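You operate a simulated robot arm through the tools that you are given. There is no shell and no other tool. Be economical: measure what you need, move in short steps, check, and stop when the job is done.

Carry out the task below with a simulated robot arm. There is one attempt and no reset: what you move stays moved.

JOB
Fetch the setting block and set it on top of the gold brass vice block.

The check looks at the end state, three seconds after you hand in, the way a careful person would. Anything else that was tipped, shoved, dropped, spilled or broken makes it a failure.

ROBOT AND FRAMES
A 7-joint arm with a two-finger parallel gripper, fixed in place. Base frame: the origin is at the foot of the arm, x ahead of it, y to its left, z up; the work surface is at about z = 0. Lengths are in m, angles in rad, forces in N, time in s.
With the tool pointing down near the work surface it reaches from about 0.22 to 0.58 m from the base axis. Its first joint turns from -1.152 to 1.152 rad. Payload 2.5 kg.
The TCP is the grasp point between the finger pads, 0.023 m short of the fingertips. In the tool frame z runs along the fingers and y along their closing line. Largest opening 0.094 m; finger width 0.038, thickness 0.01; the body of the gripper, 0.054 by 0.096 m, starts 0.039 m behind the TCP.
Orientation is that of the tool frame in the base frame, as [roll, pitch, yaw] about the fixed x, y, z axes, in that order (R = Rz(yaw) Ry(pitch) Rx(roll)). With the fingers straight down and closing along the base's y, the tool's x points along the base's -x, its y along +y and its z along -z.

CONTROLS
- The arm moves only by the tool jog_arm. Its argument "series" is a list of rows, each an object (a shift or turn left out is 0, a gripper value left out holds the last) with "linear": the shift along the base's x, y, z in m, a list of three; "delta_rot": the turn, a rotation vector about the base's x, y, z in rad, a list of three. In form: [{"linear": [dx, dy, dz], "delta_rot": [ax, ay, az]}, ...]. A call has 1 to 10 rows; each row shifts and turns the commanded pose from where the row before left it. "hand" is the gripper command, from -1 (shut) to 1 (fully open), values between in proportion, set as the call begins (left out, the last holds). A row lasts 0.2 s, in which the tool goes at most 0.05 m and 0.15 rad; a call with a longer step from one row to the next is refused whole, and so is a gripper value outside its range. A pose out of reach is approached as far as the arm can. The call stops where the force on the tool passes 40 N (or 10 N more than at its start, if that is more) or the arm is blocked; 0.2 s more then pass. The fingers move at their own pace (about 0.108 m/s each) and stop on an object; they squeeze with about 26 N. The grip force told is the motor's: it shows also when the fingers shut on nothing. Time passes only in rows, and 0.2 s behind the last, so rows that do not move let the fingers close. It gives the time, the measured TCP pose, the force on the tool (base axes), the opening and the grip force at its end, in the units of the frame above (readings bear some noise), and new pictures: "views" is both (left out), scene, wrist or none.
- Cameras (640 x 400 px; columns grow to the right, rows downward): "scene" is fixed at [0.1038, -0.3922, 0.565]; the picture's right is [0.95, -0.32, 0.00], its down [-0.18, -0.53, -0.83] and it looks along [0.26, 0.79, -0.56] (base axes); focal length 321 px, centre (320, 200). "wrist" rides on the gripper at [0.086, 0.016, -0.074] in the tool frame; the picture's right is [-0.18, 0.98, 0.00], its down [-0.58, -0.11, -0.81] and it looks along [-0.79, -0.15, 0.59] (tool axes); focal length 243 px, centre (320, 200). There is no depth. A picture from a camera that has moved, and an enlarged one, comes with that camera's place and axes in the base frame and with its lens. The place of the scene camera against the robot may be out by one fixed shift of up to 0.025 m in any direction.
- close_up(camera, box): a new picture of the part [left, top, right, bottom] of that camera's present view, enlarged. No time passes.
- sign_off(): hands the job in; it is judged then, once.

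Work in short steps. Places have to be worked out from the pictures, the camera data and where the tool is seen: move nearer, look again, correct. Check each grasp and each placing, and mend what went wrong. You have 90 turns and 170 pictures in all, those below and enlarged ones among them. Open the gripper and draw the arm clear of the work before you hand the job in, unless the task says otherwise; then end with one line.

The tools are called after "Emit:" as a command line: name --argument value ..., lists and objects as JSON in quotes. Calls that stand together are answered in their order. jog_arm: Moves the arm, as the interface text tells. Its arguments: {"type":"object","properties":{"series":{"type":"array"},"hand":{"type":"number"},"views":{"type":"string","enum":["both","scene","wrist","none"]}},"required":["series"]} The other tools are called the same way: close_up (camera, box) takes an enlarged picture of a part of a camera's view; sign_off () hands the job in.

At the start:

```text
time_s: 0.0
eef_pos: [0.349, 0.0702, 0.2071]
tool_rot: [-3.141, 0.0, -3.141]
force: [0.3, -0.2, 0.1]
opening: 0.0939
gripper_force: 0.0
```

scene: 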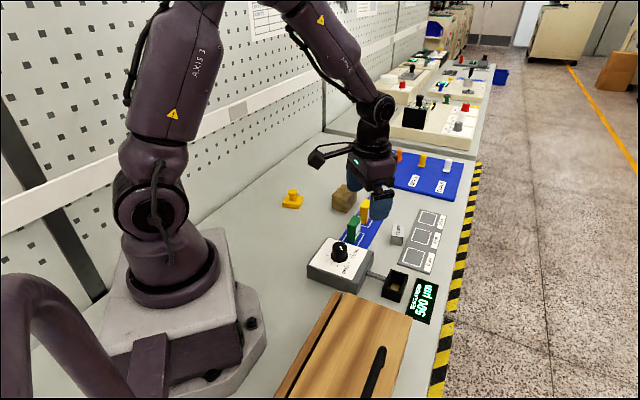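
wrist: 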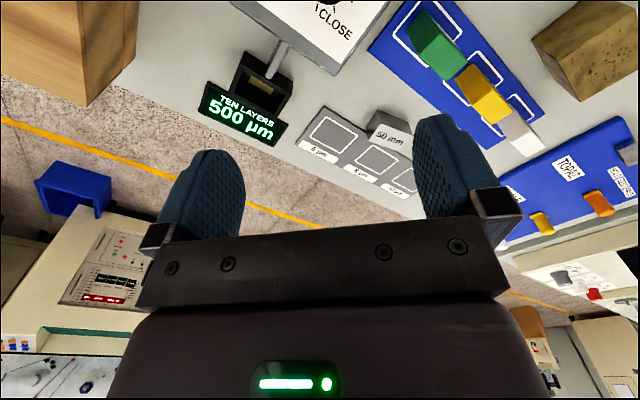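

I see a coloured-block rack, a "50 mm" block, a brown/gold block and others; I'll enlarge to identify them.

Emit:
close_up --camera "scene" --box '[270, 140, 470, 320]'

Emit:
close_up --camera "wrist" --box '[200, 0, 640, 240]'

```text
2.22 times, centred on (370, 230) of scene
camera zoom: at [0.1038, -0.3922, 0.565], right [0.95, -0.32, 0.0], down [-0.18, -0.53, -0.83], along [0.26, 0.79, -0.56], focal length 712 px, centre (209, 133)
```

zoom: 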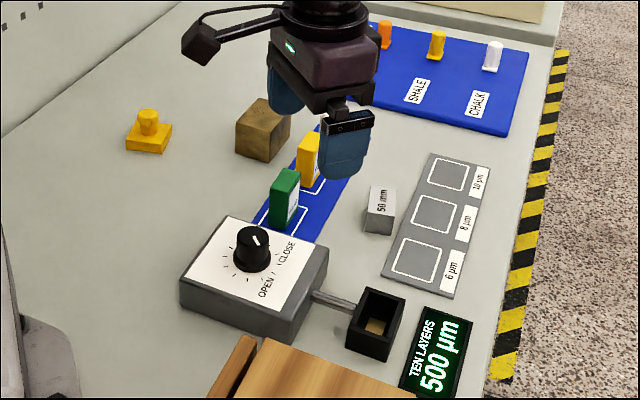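

```text
1.45 times, centred on (420, 120) of wrist
camera zoom: at [0.2631, 0.0859, 0.281], right [0.18, 0.98, 0.0], down [0.58, -0.11, 0.81], along [0.79, -0.15, -0.59], focal length 353 px, centre (174, 316)
```

zoom: 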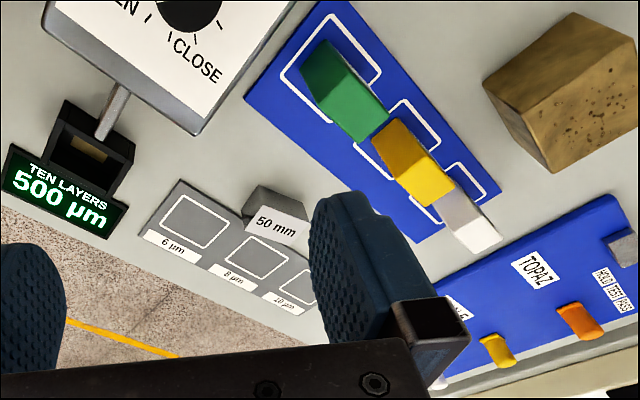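

The "50 mm" grey block is the setting block (about 0.48, 0.14), and the brown-gold block (about 0.41, 0.32) is the vice block. I move to view the setting block better.

Emit:
jog_arm --series '[{"linear": [0.03, 0.03, 0]}, {"linear": [0.03, 0.03, 0]}, {}]' --hand 1

```text
time_s: 0.8
eef_pos: [0.4117, 0.1315, 0.208]
tool_rot: [3.141, -0.002, -3.141]
force: [-0.2, 0.2, 0.0]
opening: 0.094
gripper_force: 0.0
camera wrist: at [0.3254, 0.1471, 0.2822], right [0.18, 0.98, 0.0], down [0.58, -0.11, 0.81], along [0.79, -0.15, -0.59], focal length 243 px, centre (320, 200)
```

scene: 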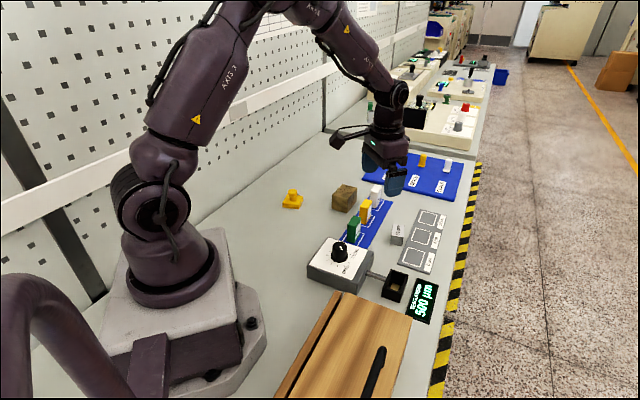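
wrist: 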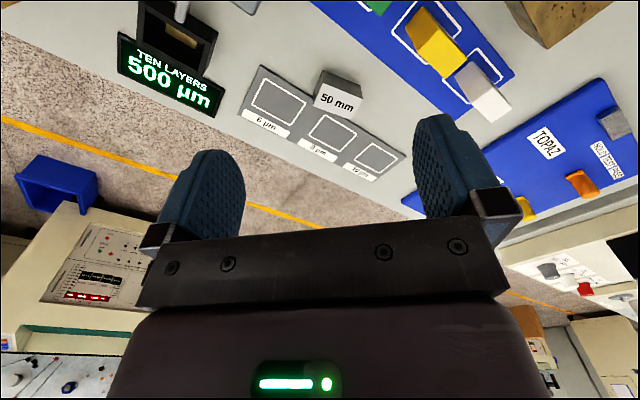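

Emit:
close_up --camera "wrist" --box '[220, 30, 420, 155]'

Emit:
close_up --camera "scene" --box '[280, 160, 460, 272]'

```text
3.20 times, centred on (320, 92) of wrist
camera zoom: at [0.3254, 0.1471, 0.2822], right [0.18, 0.98, 0.0], down [0.58, -0.11, 0.81], along [0.79, -0.15, -0.59], focal length 776 px, centre (320, 544)
```

zoom: 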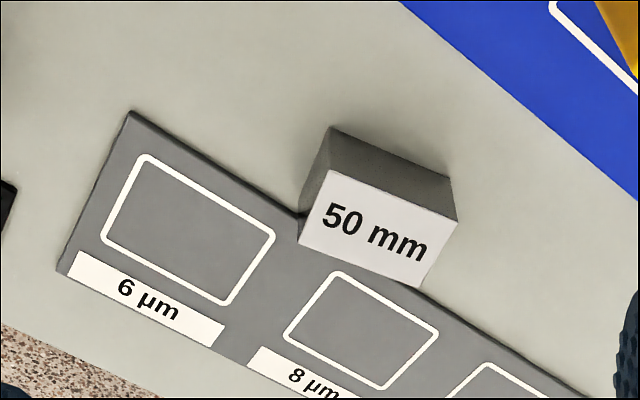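

```text
3.56 times, centred on (370, 216) of scene
camera zoom: at [0.1038, -0.3922, 0.565], right [0.95, -0.32, 0.0], down [-0.18, -0.53, -0.83], along [0.26, 0.79, -0.56], focal length 1140 px, centre (142, 143)
```

zoom: 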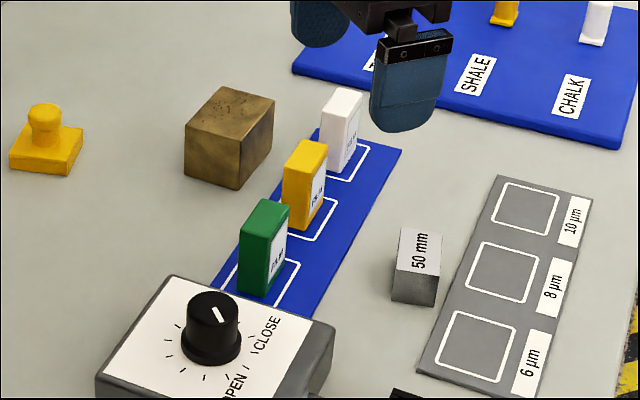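

Setting block is about 50×29×29 mm, centre near (0.483, 0.138), long axis about 57° from x, with a thin plate about 5 mm from its long side. I'll grip its ends: turn −0.576 rad, move over it, stop at z≈0.11 and look.

Emit:
jog_arm --series '[{"linear": [0.018, 0.0016, -0.02], "delta_rot": [0, 0, -0.144]}, {"linear": [0.018, 0.0016, -0.02], "delta_rot": [0, 0, -0.144]}, {"linear": [0.018, 0.0016, -0.025], "delta_rot": [0, 0, -0.144]}, {"linear": [0.0173, 0.0017, -0.033], "delta_rot": [0, 0, -0.144]}, {}, {}]'

```text
time_s: 2.2
eef_pos: [0.4816, 0.1348, 0.1086]
tool_rot: [-3.141, 0.001, 2.566]
force: [-0.2, -0.4, -0.8]
opening: 0.094
gripper_force: 0.1
camera wrist: at [0.4179, 0.1957, 0.1823], right [0.69, 0.72, 0.0], down [0.43, -0.41, 0.81], along [0.58, -0.56, -0.59], focal length 243 px, centre (320, 200)
```

scene: 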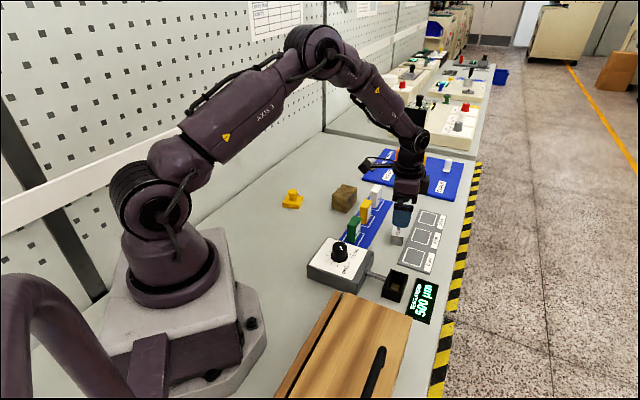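
wrist: 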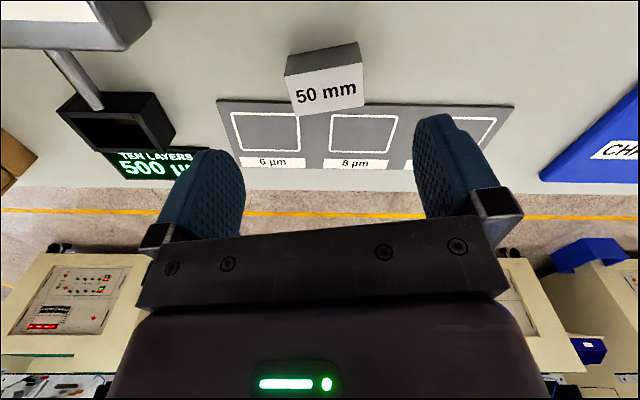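

The new view gives the same corners (centre 0.483, 0.138; angle about 57°). I correct by a few mm and descend to z≈0.033, keeping fingertips above the plate.

Emit:
jog_arm --series '[{"linear": [0.0015, 0.003, -0.02]}, {"linear": [0, 0, -0.02]}, {"linear": [0, 0, -0.02]}, {"linear": [0, 0, -0.015]}, {}, {}]'

```text
time_s: 3.6
eef_pos: [0.4825, 0.1392, 0.033]
tool_rot: [-3.141, 0.0, 2.567]
force: [-0.6, 0.6, 0.8]
opening: 0.0942
gripper_force: 0.0
camera wrist: at [0.4189, 0.2, 0.1081], right [0.69, 0.72, 0.0], down [0.43, -0.41, 0.81], along [0.58, -0.56, -0.59], focal length 243 px, centre (320, 200)
```

scene: 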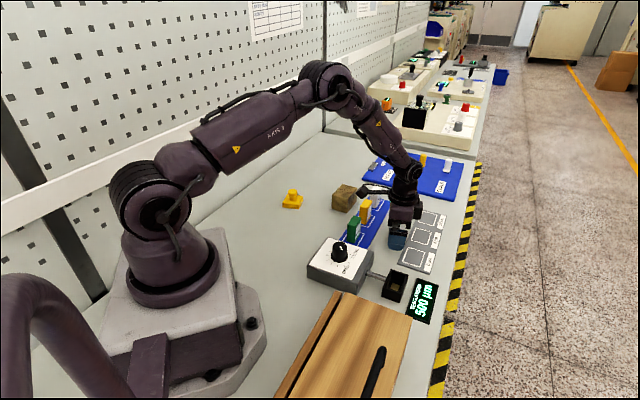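
wrist: 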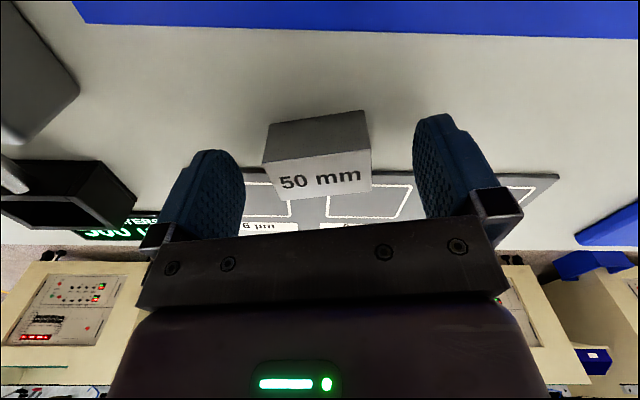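

The block lies between the fingers, well aligned and centred. I close the gripper.

Emit:
jog_arm --series '[{}, {}, {}, {}]' --hand -1 --views "wrist"

```text
time_s: 4.6
eef_pos: [0.4817, 0.1391, 0.0347]
tool_rot: [3.141, -0.002, 2.569]
force: [-0.7, -1.5, 0.2]
opening: 0.0498
gripper_force: 25.7
camera wrist: at [0.4188, 0.1999, 0.1082], right [0.69, 0.72, 0.0], down [0.43, -0.41, 0.81], along [0.58, -0.56, -0.59], focal length 243 px, centre (320, 200)
```

wrist: 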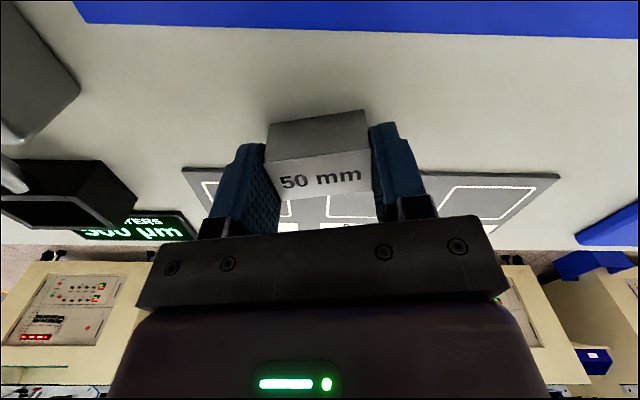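

Gripped at 50 mm opening. Lift straight up and then look.

Emit:
jog_arm --series '[{"linear": [0, 0, 0.02]}, {"linear": [0, 0, 0.04]}, {"linear": [0, 0, 0.045]}, {"linear": [0, 0, 0.045]}, {"linear": [-0.02, 0.02, 0.02]}, {}, {}]'

```text
time_s: 6.2
eef_pos: [0.4609, 0.1595, 0.2036]
tool_rot: [-3.141, 0.0, 2.566]
force: [-0.3, 0.1, -2.8]
opening: 0.0496
gripper_force: 26.0
camera wrist: at [0.3969, 0.2195, 0.2775], right [0.69, 0.72, 0.0], down [0.43, -0.41, 0.81], along [0.58, -0.56, -0.59], focal length 243 px, centre (320, 200)
```

scene: 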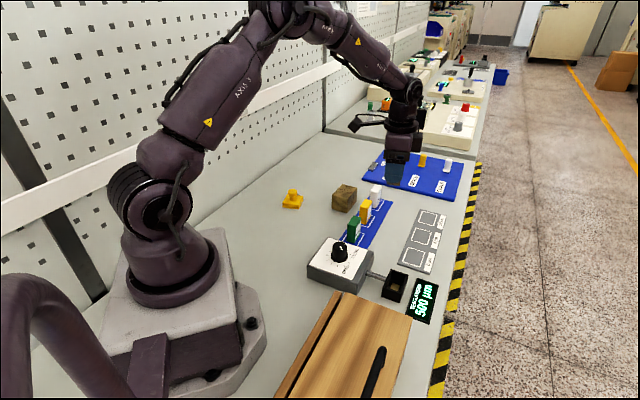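
wrist: 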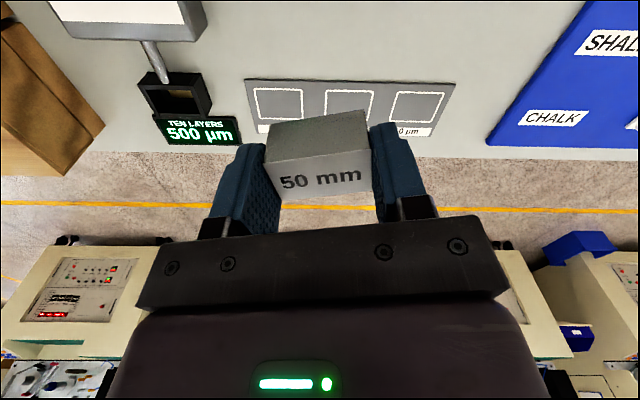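

Block held. Now rotate back and move so the wrist camera views the brass block.

Emit:
jog_arm --series '[{"linear": [-0.02, 0.028, 0], "delta_rot": [0, 0, 0.144]}, {"linear": [-0.02, 0.028, 0], "delta_rot": [0, 0, 0.144]}, {"linear": [-0.02, 0.028, 0], "delta_rot": [0, 0, 0.144]}, {"linear": [-0.02, 0.028, 0], "delta_rot": [0, 0, 0.144]}, {"linear": [-0.02, 0.028, 0]}, {}, {}]'

```text
time_s: 7.8
eef_pos: [0.3625, 0.3012, 0.2057]
tool_rot: [3.141, 0.0, -3.14]
force: [0.8, -0.4, -4.2]
opening: 0.0497
gripper_force: 26.0
camera wrist: at [0.2756, 0.3167, 0.279], right [0.18, 0.98, 0.0], down [0.58, -0.11, 0.81], along [0.79, -0.15, -0.59], focal length 243 px, centre (320, 200)
```

scene: 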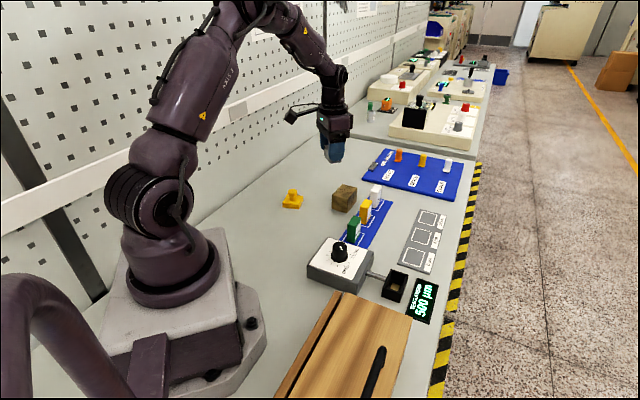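
wrist: 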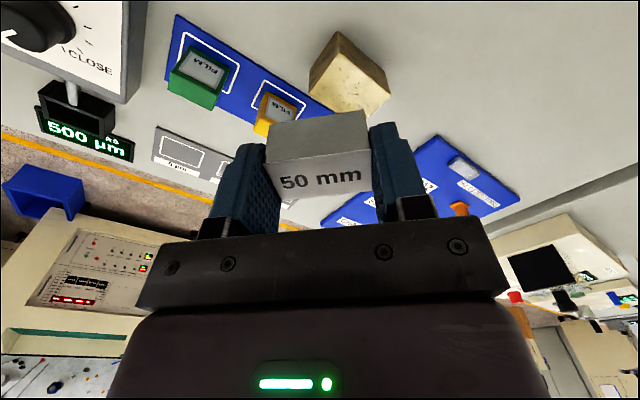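

Emit:
close_up --camera "wrist" --box '[240, 10, 440, 135]'

Emit:
close_up --camera "scene" --box '[280, 160, 420, 248]'

```text
3.20 times, centred on (340, 72) of wrist
camera zoom: at [0.2756, 0.3167, 0.279], right [0.18, 0.98, 0.0], down [0.58, -0.11, 0.81], along [0.79, -0.15, -0.59], focal length 776 px, centre (256, 608)
```

zoom: 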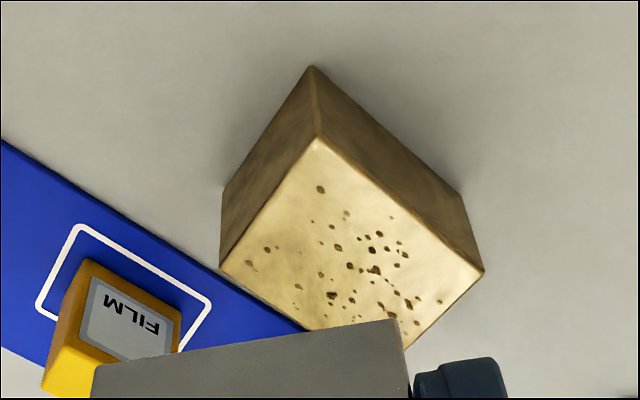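

```text
4.55 times, centred on (350, 204) of scene
camera zoom: at [0.1038, -0.3922, 0.565], right [0.95, -0.32, 0.0], down [-0.18, -0.53, -0.83], along [0.26, 0.79, -0.56], focal length 1457 px, centre (184, 182)
```

zoom: 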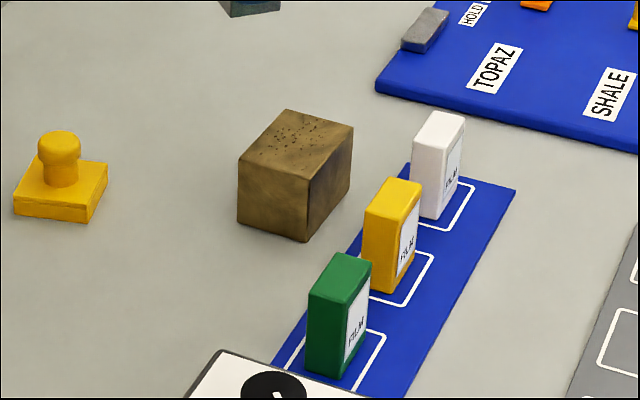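

Brass block: top at z≈0.049, about 67×45 mm, centre ≈ (0.411, 0.322), long axis ≈ 44°. I'll turn −0.79 rad to align and move above it, staying at z≈0.15.

Emit:
jog_arm --series '[{"linear": [0.008, 0.0035, 0], "delta_rot": [0, 0, -0.1317]}, {"linear": [0.008, 0.0035, 0], "delta_rot": [0, 0, -0.1317]}, {"linear": [0.008, 0.0035, 0], "delta_rot": [0, 0, -0.1317]}, {"linear": [0.008, 0.0035, -0.01], "delta_rot": [0, 0, -0.1317]}, {"linear": [0.008, 0.0035, -0.02], "delta_rot": [0, 0, -0.1317]}, {"linear": [0.0085, 0.0035, -0.02], "delta_rot": [0, 0, -0.1317]}, {}, {}]'

```text
time_s: 9.6
eef_pos: [0.4111, 0.3211, 0.1543]
tool_rot: [3.141, -0.001, 2.351]
force: [0.7, 0.6, -3.6]
opening: 0.0498
gripper_force: 26.1
camera wrist: at [0.3623, 0.3943, 0.2282], right [0.83, 0.56, 0.0], down [0.33, -0.49, 0.81], along [0.45, -0.67, -0.59], focal length 243 px, centre (320, 200)
```

scene: 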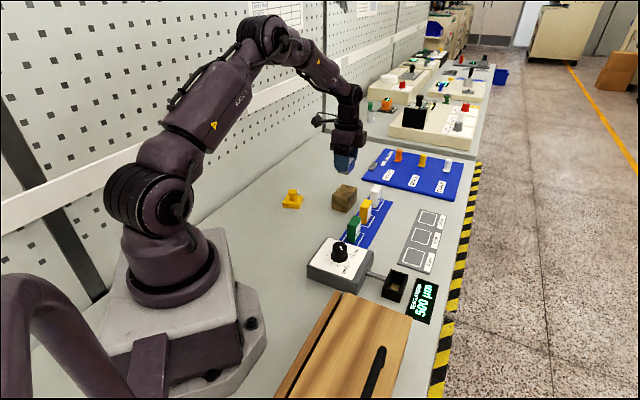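
wrist: 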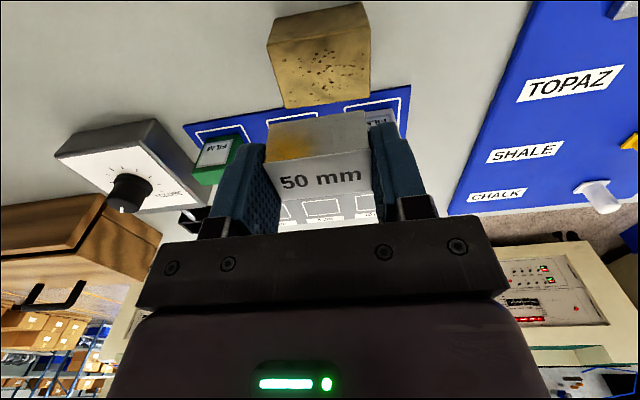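

Corners agree with the earlier estimate and alignment looks right. I descend to just above the brass top (z≈0.090) and check.

Emit:
jog_arm --series '[{"linear": [0.001, 0.001, -0.025]}, {"linear": [0, 0, -0.025]}, {"linear": [0, 0, -0.014]}, {}, {}]'

Emit:
close_up --camera "scene" --box '[280, 150, 420, 238]'

```text
time_s: 10.8
eef_pos: [0.4135, 0.3202, 0.0906]
tool_rot: [-3.142, 0.0, 2.349]
force: [0.2, 0.3, -3.8]
opening: 0.0497
gripper_force: 26.2
camera wrist: at [0.3632, 0.3933, 0.1637], right [0.83, 0.56, 0.0], down [0.33, -0.49, 0.81], along [0.45, -0.67, -0.59], focal length 243 px, centre (320, 200)
```

scene: 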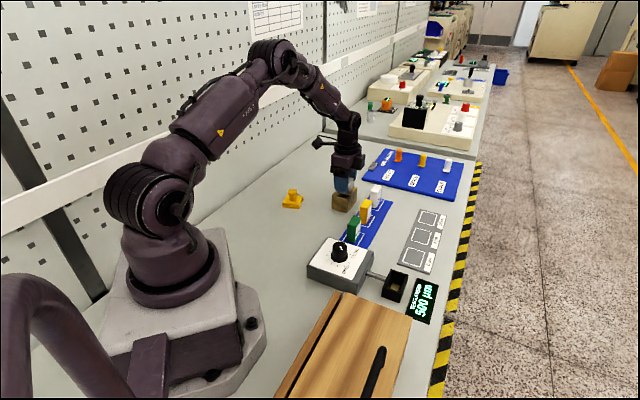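
wrist: 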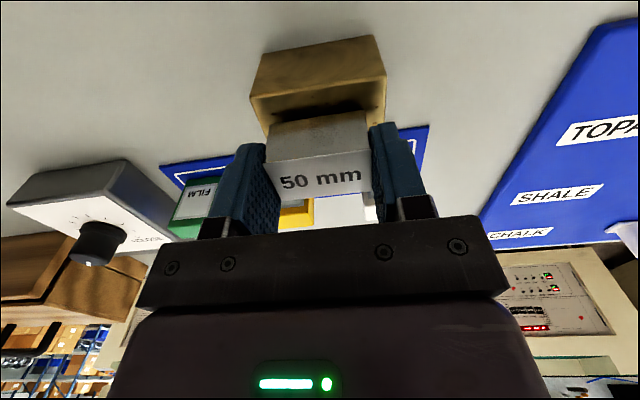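

```text
4.55 times, centred on (350, 194) of scene
camera zoom: at [0.1038, -0.3922, 0.565], right [0.95, -0.32, 0.0], down [-0.18, -0.53, -0.83], along [0.26, 0.79, -0.56], focal length 1457 px, centre (184, 227)
```

zoom: 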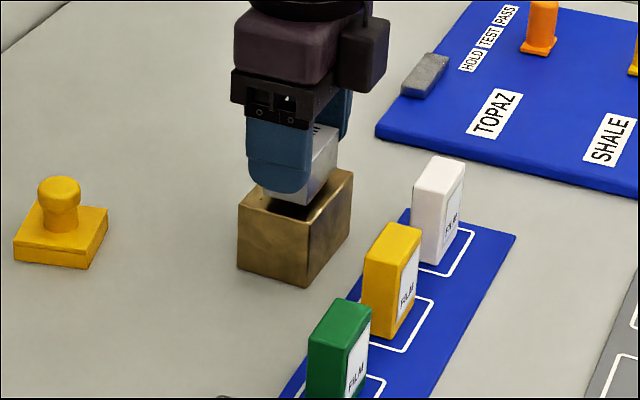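

The block hovers a few mm over the brass top, centred. Lower in small steps, watching the force.

Emit:
jog_arm --series '[{"linear": [-0.001, 0.001, -0.002]}, {"linear": [0, 0, -0.002]}, {"linear": [0, 0, -0.001]}, {}, {}]' --views "none"

Emit:
close_up --camera "scene" --box '[310, 160, 380, 220]'

Emit:
close_up --camera "wrist" --box '[220, 20, 420, 145]'

```text
time_s: 12.0
eef_pos: [0.4106, 0.3218, 0.0855]
tool_rot: [3.141, -0.001, 2.352]
force: [-0.1, 0.0, -2.5]
opening: 0.0497
gripper_force: 26.2
```

```text
6.67 times, centred on (345, 190) of scene
camera zoom: at [0.1038, -0.3922, 0.565], right [0.95, -0.32, 0.0], down [-0.18, -0.53, -0.83], along [0.26, 0.79, -0.56], focal length 2137 px, centre (153, 267)
```

zoom: 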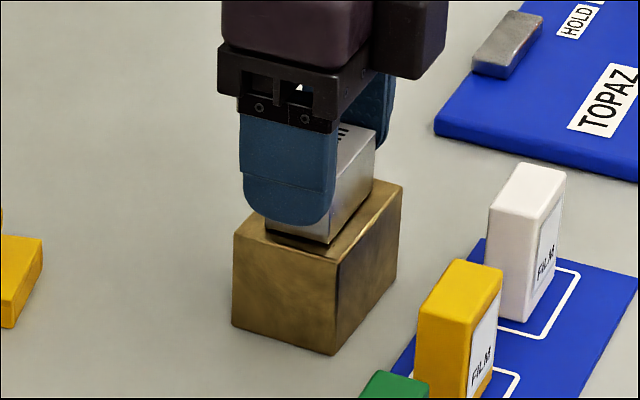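

```text
3.20 times, centred on (320, 82) of wrist
camera zoom: at [0.3616, 0.3945, 0.1589], right [0.83, 0.56, 0.0], down [0.33, -0.49, 0.81], along [0.45, -0.67, -0.59], focal length 776 px, centre (320, 576)
```

zoom: 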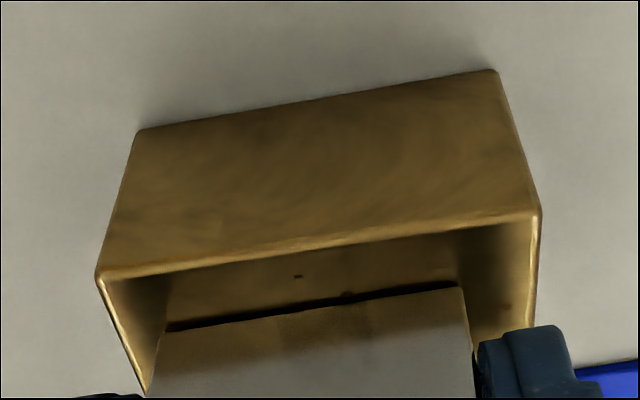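

Nearly touching and centred. Continue down 0.5–1 mm at a time until the force shows contact.

Emit:
jog_arm --series '[{"linear": [0, 0, -0.001]}, {"linear": [0, 0, -0.0005]}, {}, {}]' --views "none"

Emit:
close_up --camera "wrist" --box '[220, 20, 420, 145]'

```text
time_s: 13.0
eef_pos: [0.4115, 0.3214, 0.0848]
tool_rot: [3.14, 0.001, 2.352]
force: [-3.3, -2.4, 9.7]
opening: 0.0495
gripper_force: 25.6
```

```text
3.20 times, centred on (320, 82) of wrist
camera zoom: at [0.3615, 0.3946, 0.1582], right [0.83, 0.56, 0.0], down [0.33, -0.49, 0.81], along [0.45, -0.67, -0.59], focal length 776 px, centre (320, 576)
```

zoom: 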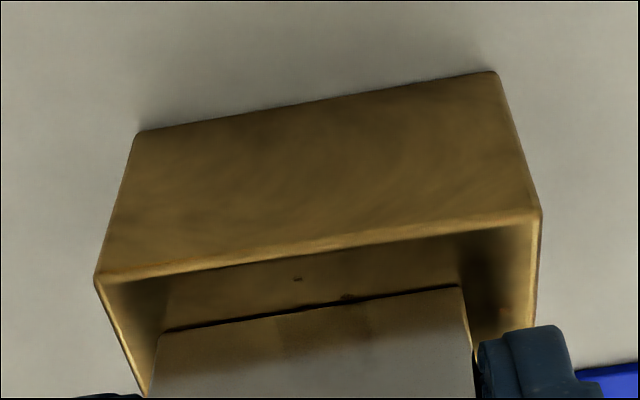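

Contact (about 12 N change). Ease up a hair and open the gripper.

Emit:
jog_arm --series '[{}, {}, {}]' --hand 0.7

```text
time_s: 13.8
eef_pos: [0.4111, 0.3219, 0.0834]
tool_rot: [-3.141, -0.001, 2.352]
force: [0.0, 0.1, -0.4]
opening: 0.0796
gripper_force: 0.2
camera wrist: at [0.3614, 0.3945, 0.1575], right [0.83, 0.56, 0.0], down [0.33, -0.49, 0.81], along [0.45, -0.67, -0.59], focal length 243 px, centre (320, 200)
```

scene: 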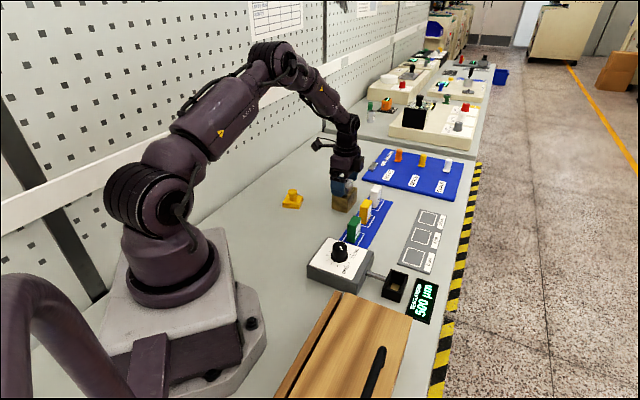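
wrist: 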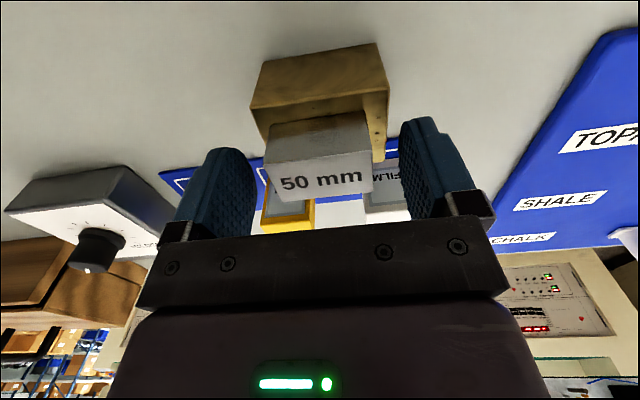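

Released with the fingers clear on both sides. Lift straight up and then back off.

Emit:
jog_arm --series '[{"linear": [0, 0, 0.02]}, {"linear": [0, 0, 0.04]}, {"linear": [0, 0, 0.045]}, {"linear": [-0.03, -0.02, 0.02]}, {"linear": [-0.04, -0.02, 0]}, {}, {}]'

Emit:
close_up --camera "scene" --box '[280, 150, 420, 238]'

```text
time_s: 15.4
eef_pos: [0.3405, 0.2826, 0.2083]
tool_rot: [-3.141, 0.001, 2.351]
force: [0.2, 0.0, -0.1]
opening: 0.0797
gripper_force: 0.1
camera wrist: at [0.2901, 0.3551, 0.2816], right [0.83, 0.56, 0.0], down [0.33, -0.49, 0.81], along [0.45, -0.67, -0.59], focal length 243 px, centre (320, 200)
```

scene: 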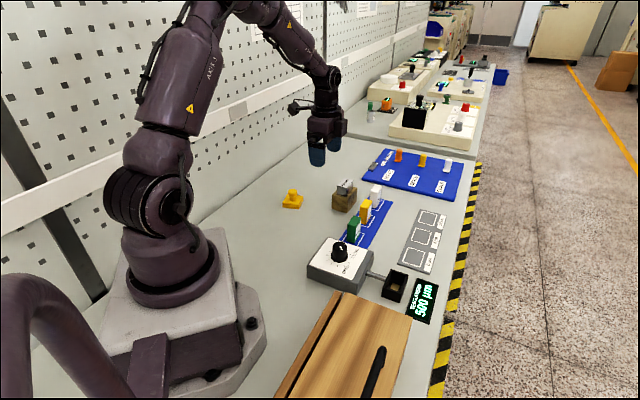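
wrist: 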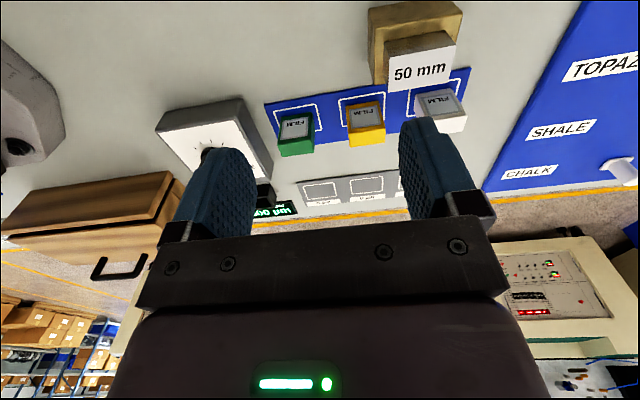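

```text
4.55 times, centred on (350, 194) of scene
camera zoom: at [0.1038, -0.3922, 0.565], right [0.95, -0.32, 0.0], down [-0.18, -0.53, -0.83], along [0.26, 0.79, -0.56], focal length 1457 px, centre (184, 227)
```

zoom: 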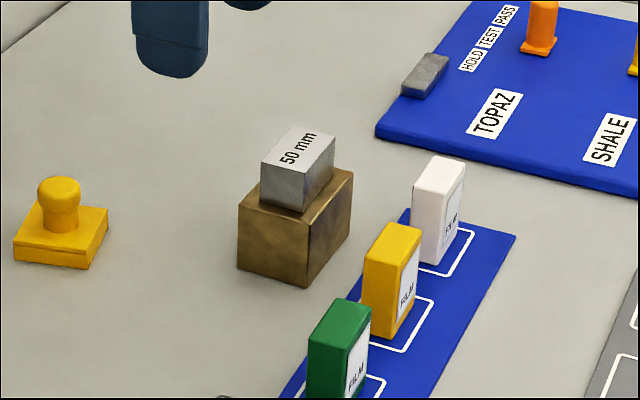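

The setting block sits squarely on the brass block, nothing else has moved, and the arm is clear. Handing in.

Emit:
sign_off

```text
The job is handed in.
```

The setting block (the one marked "50 mm") is resting centred on top of the gold brass vice block. The gripper is open, the arm is clear, and nothing else looked disturbed in the last pictures.
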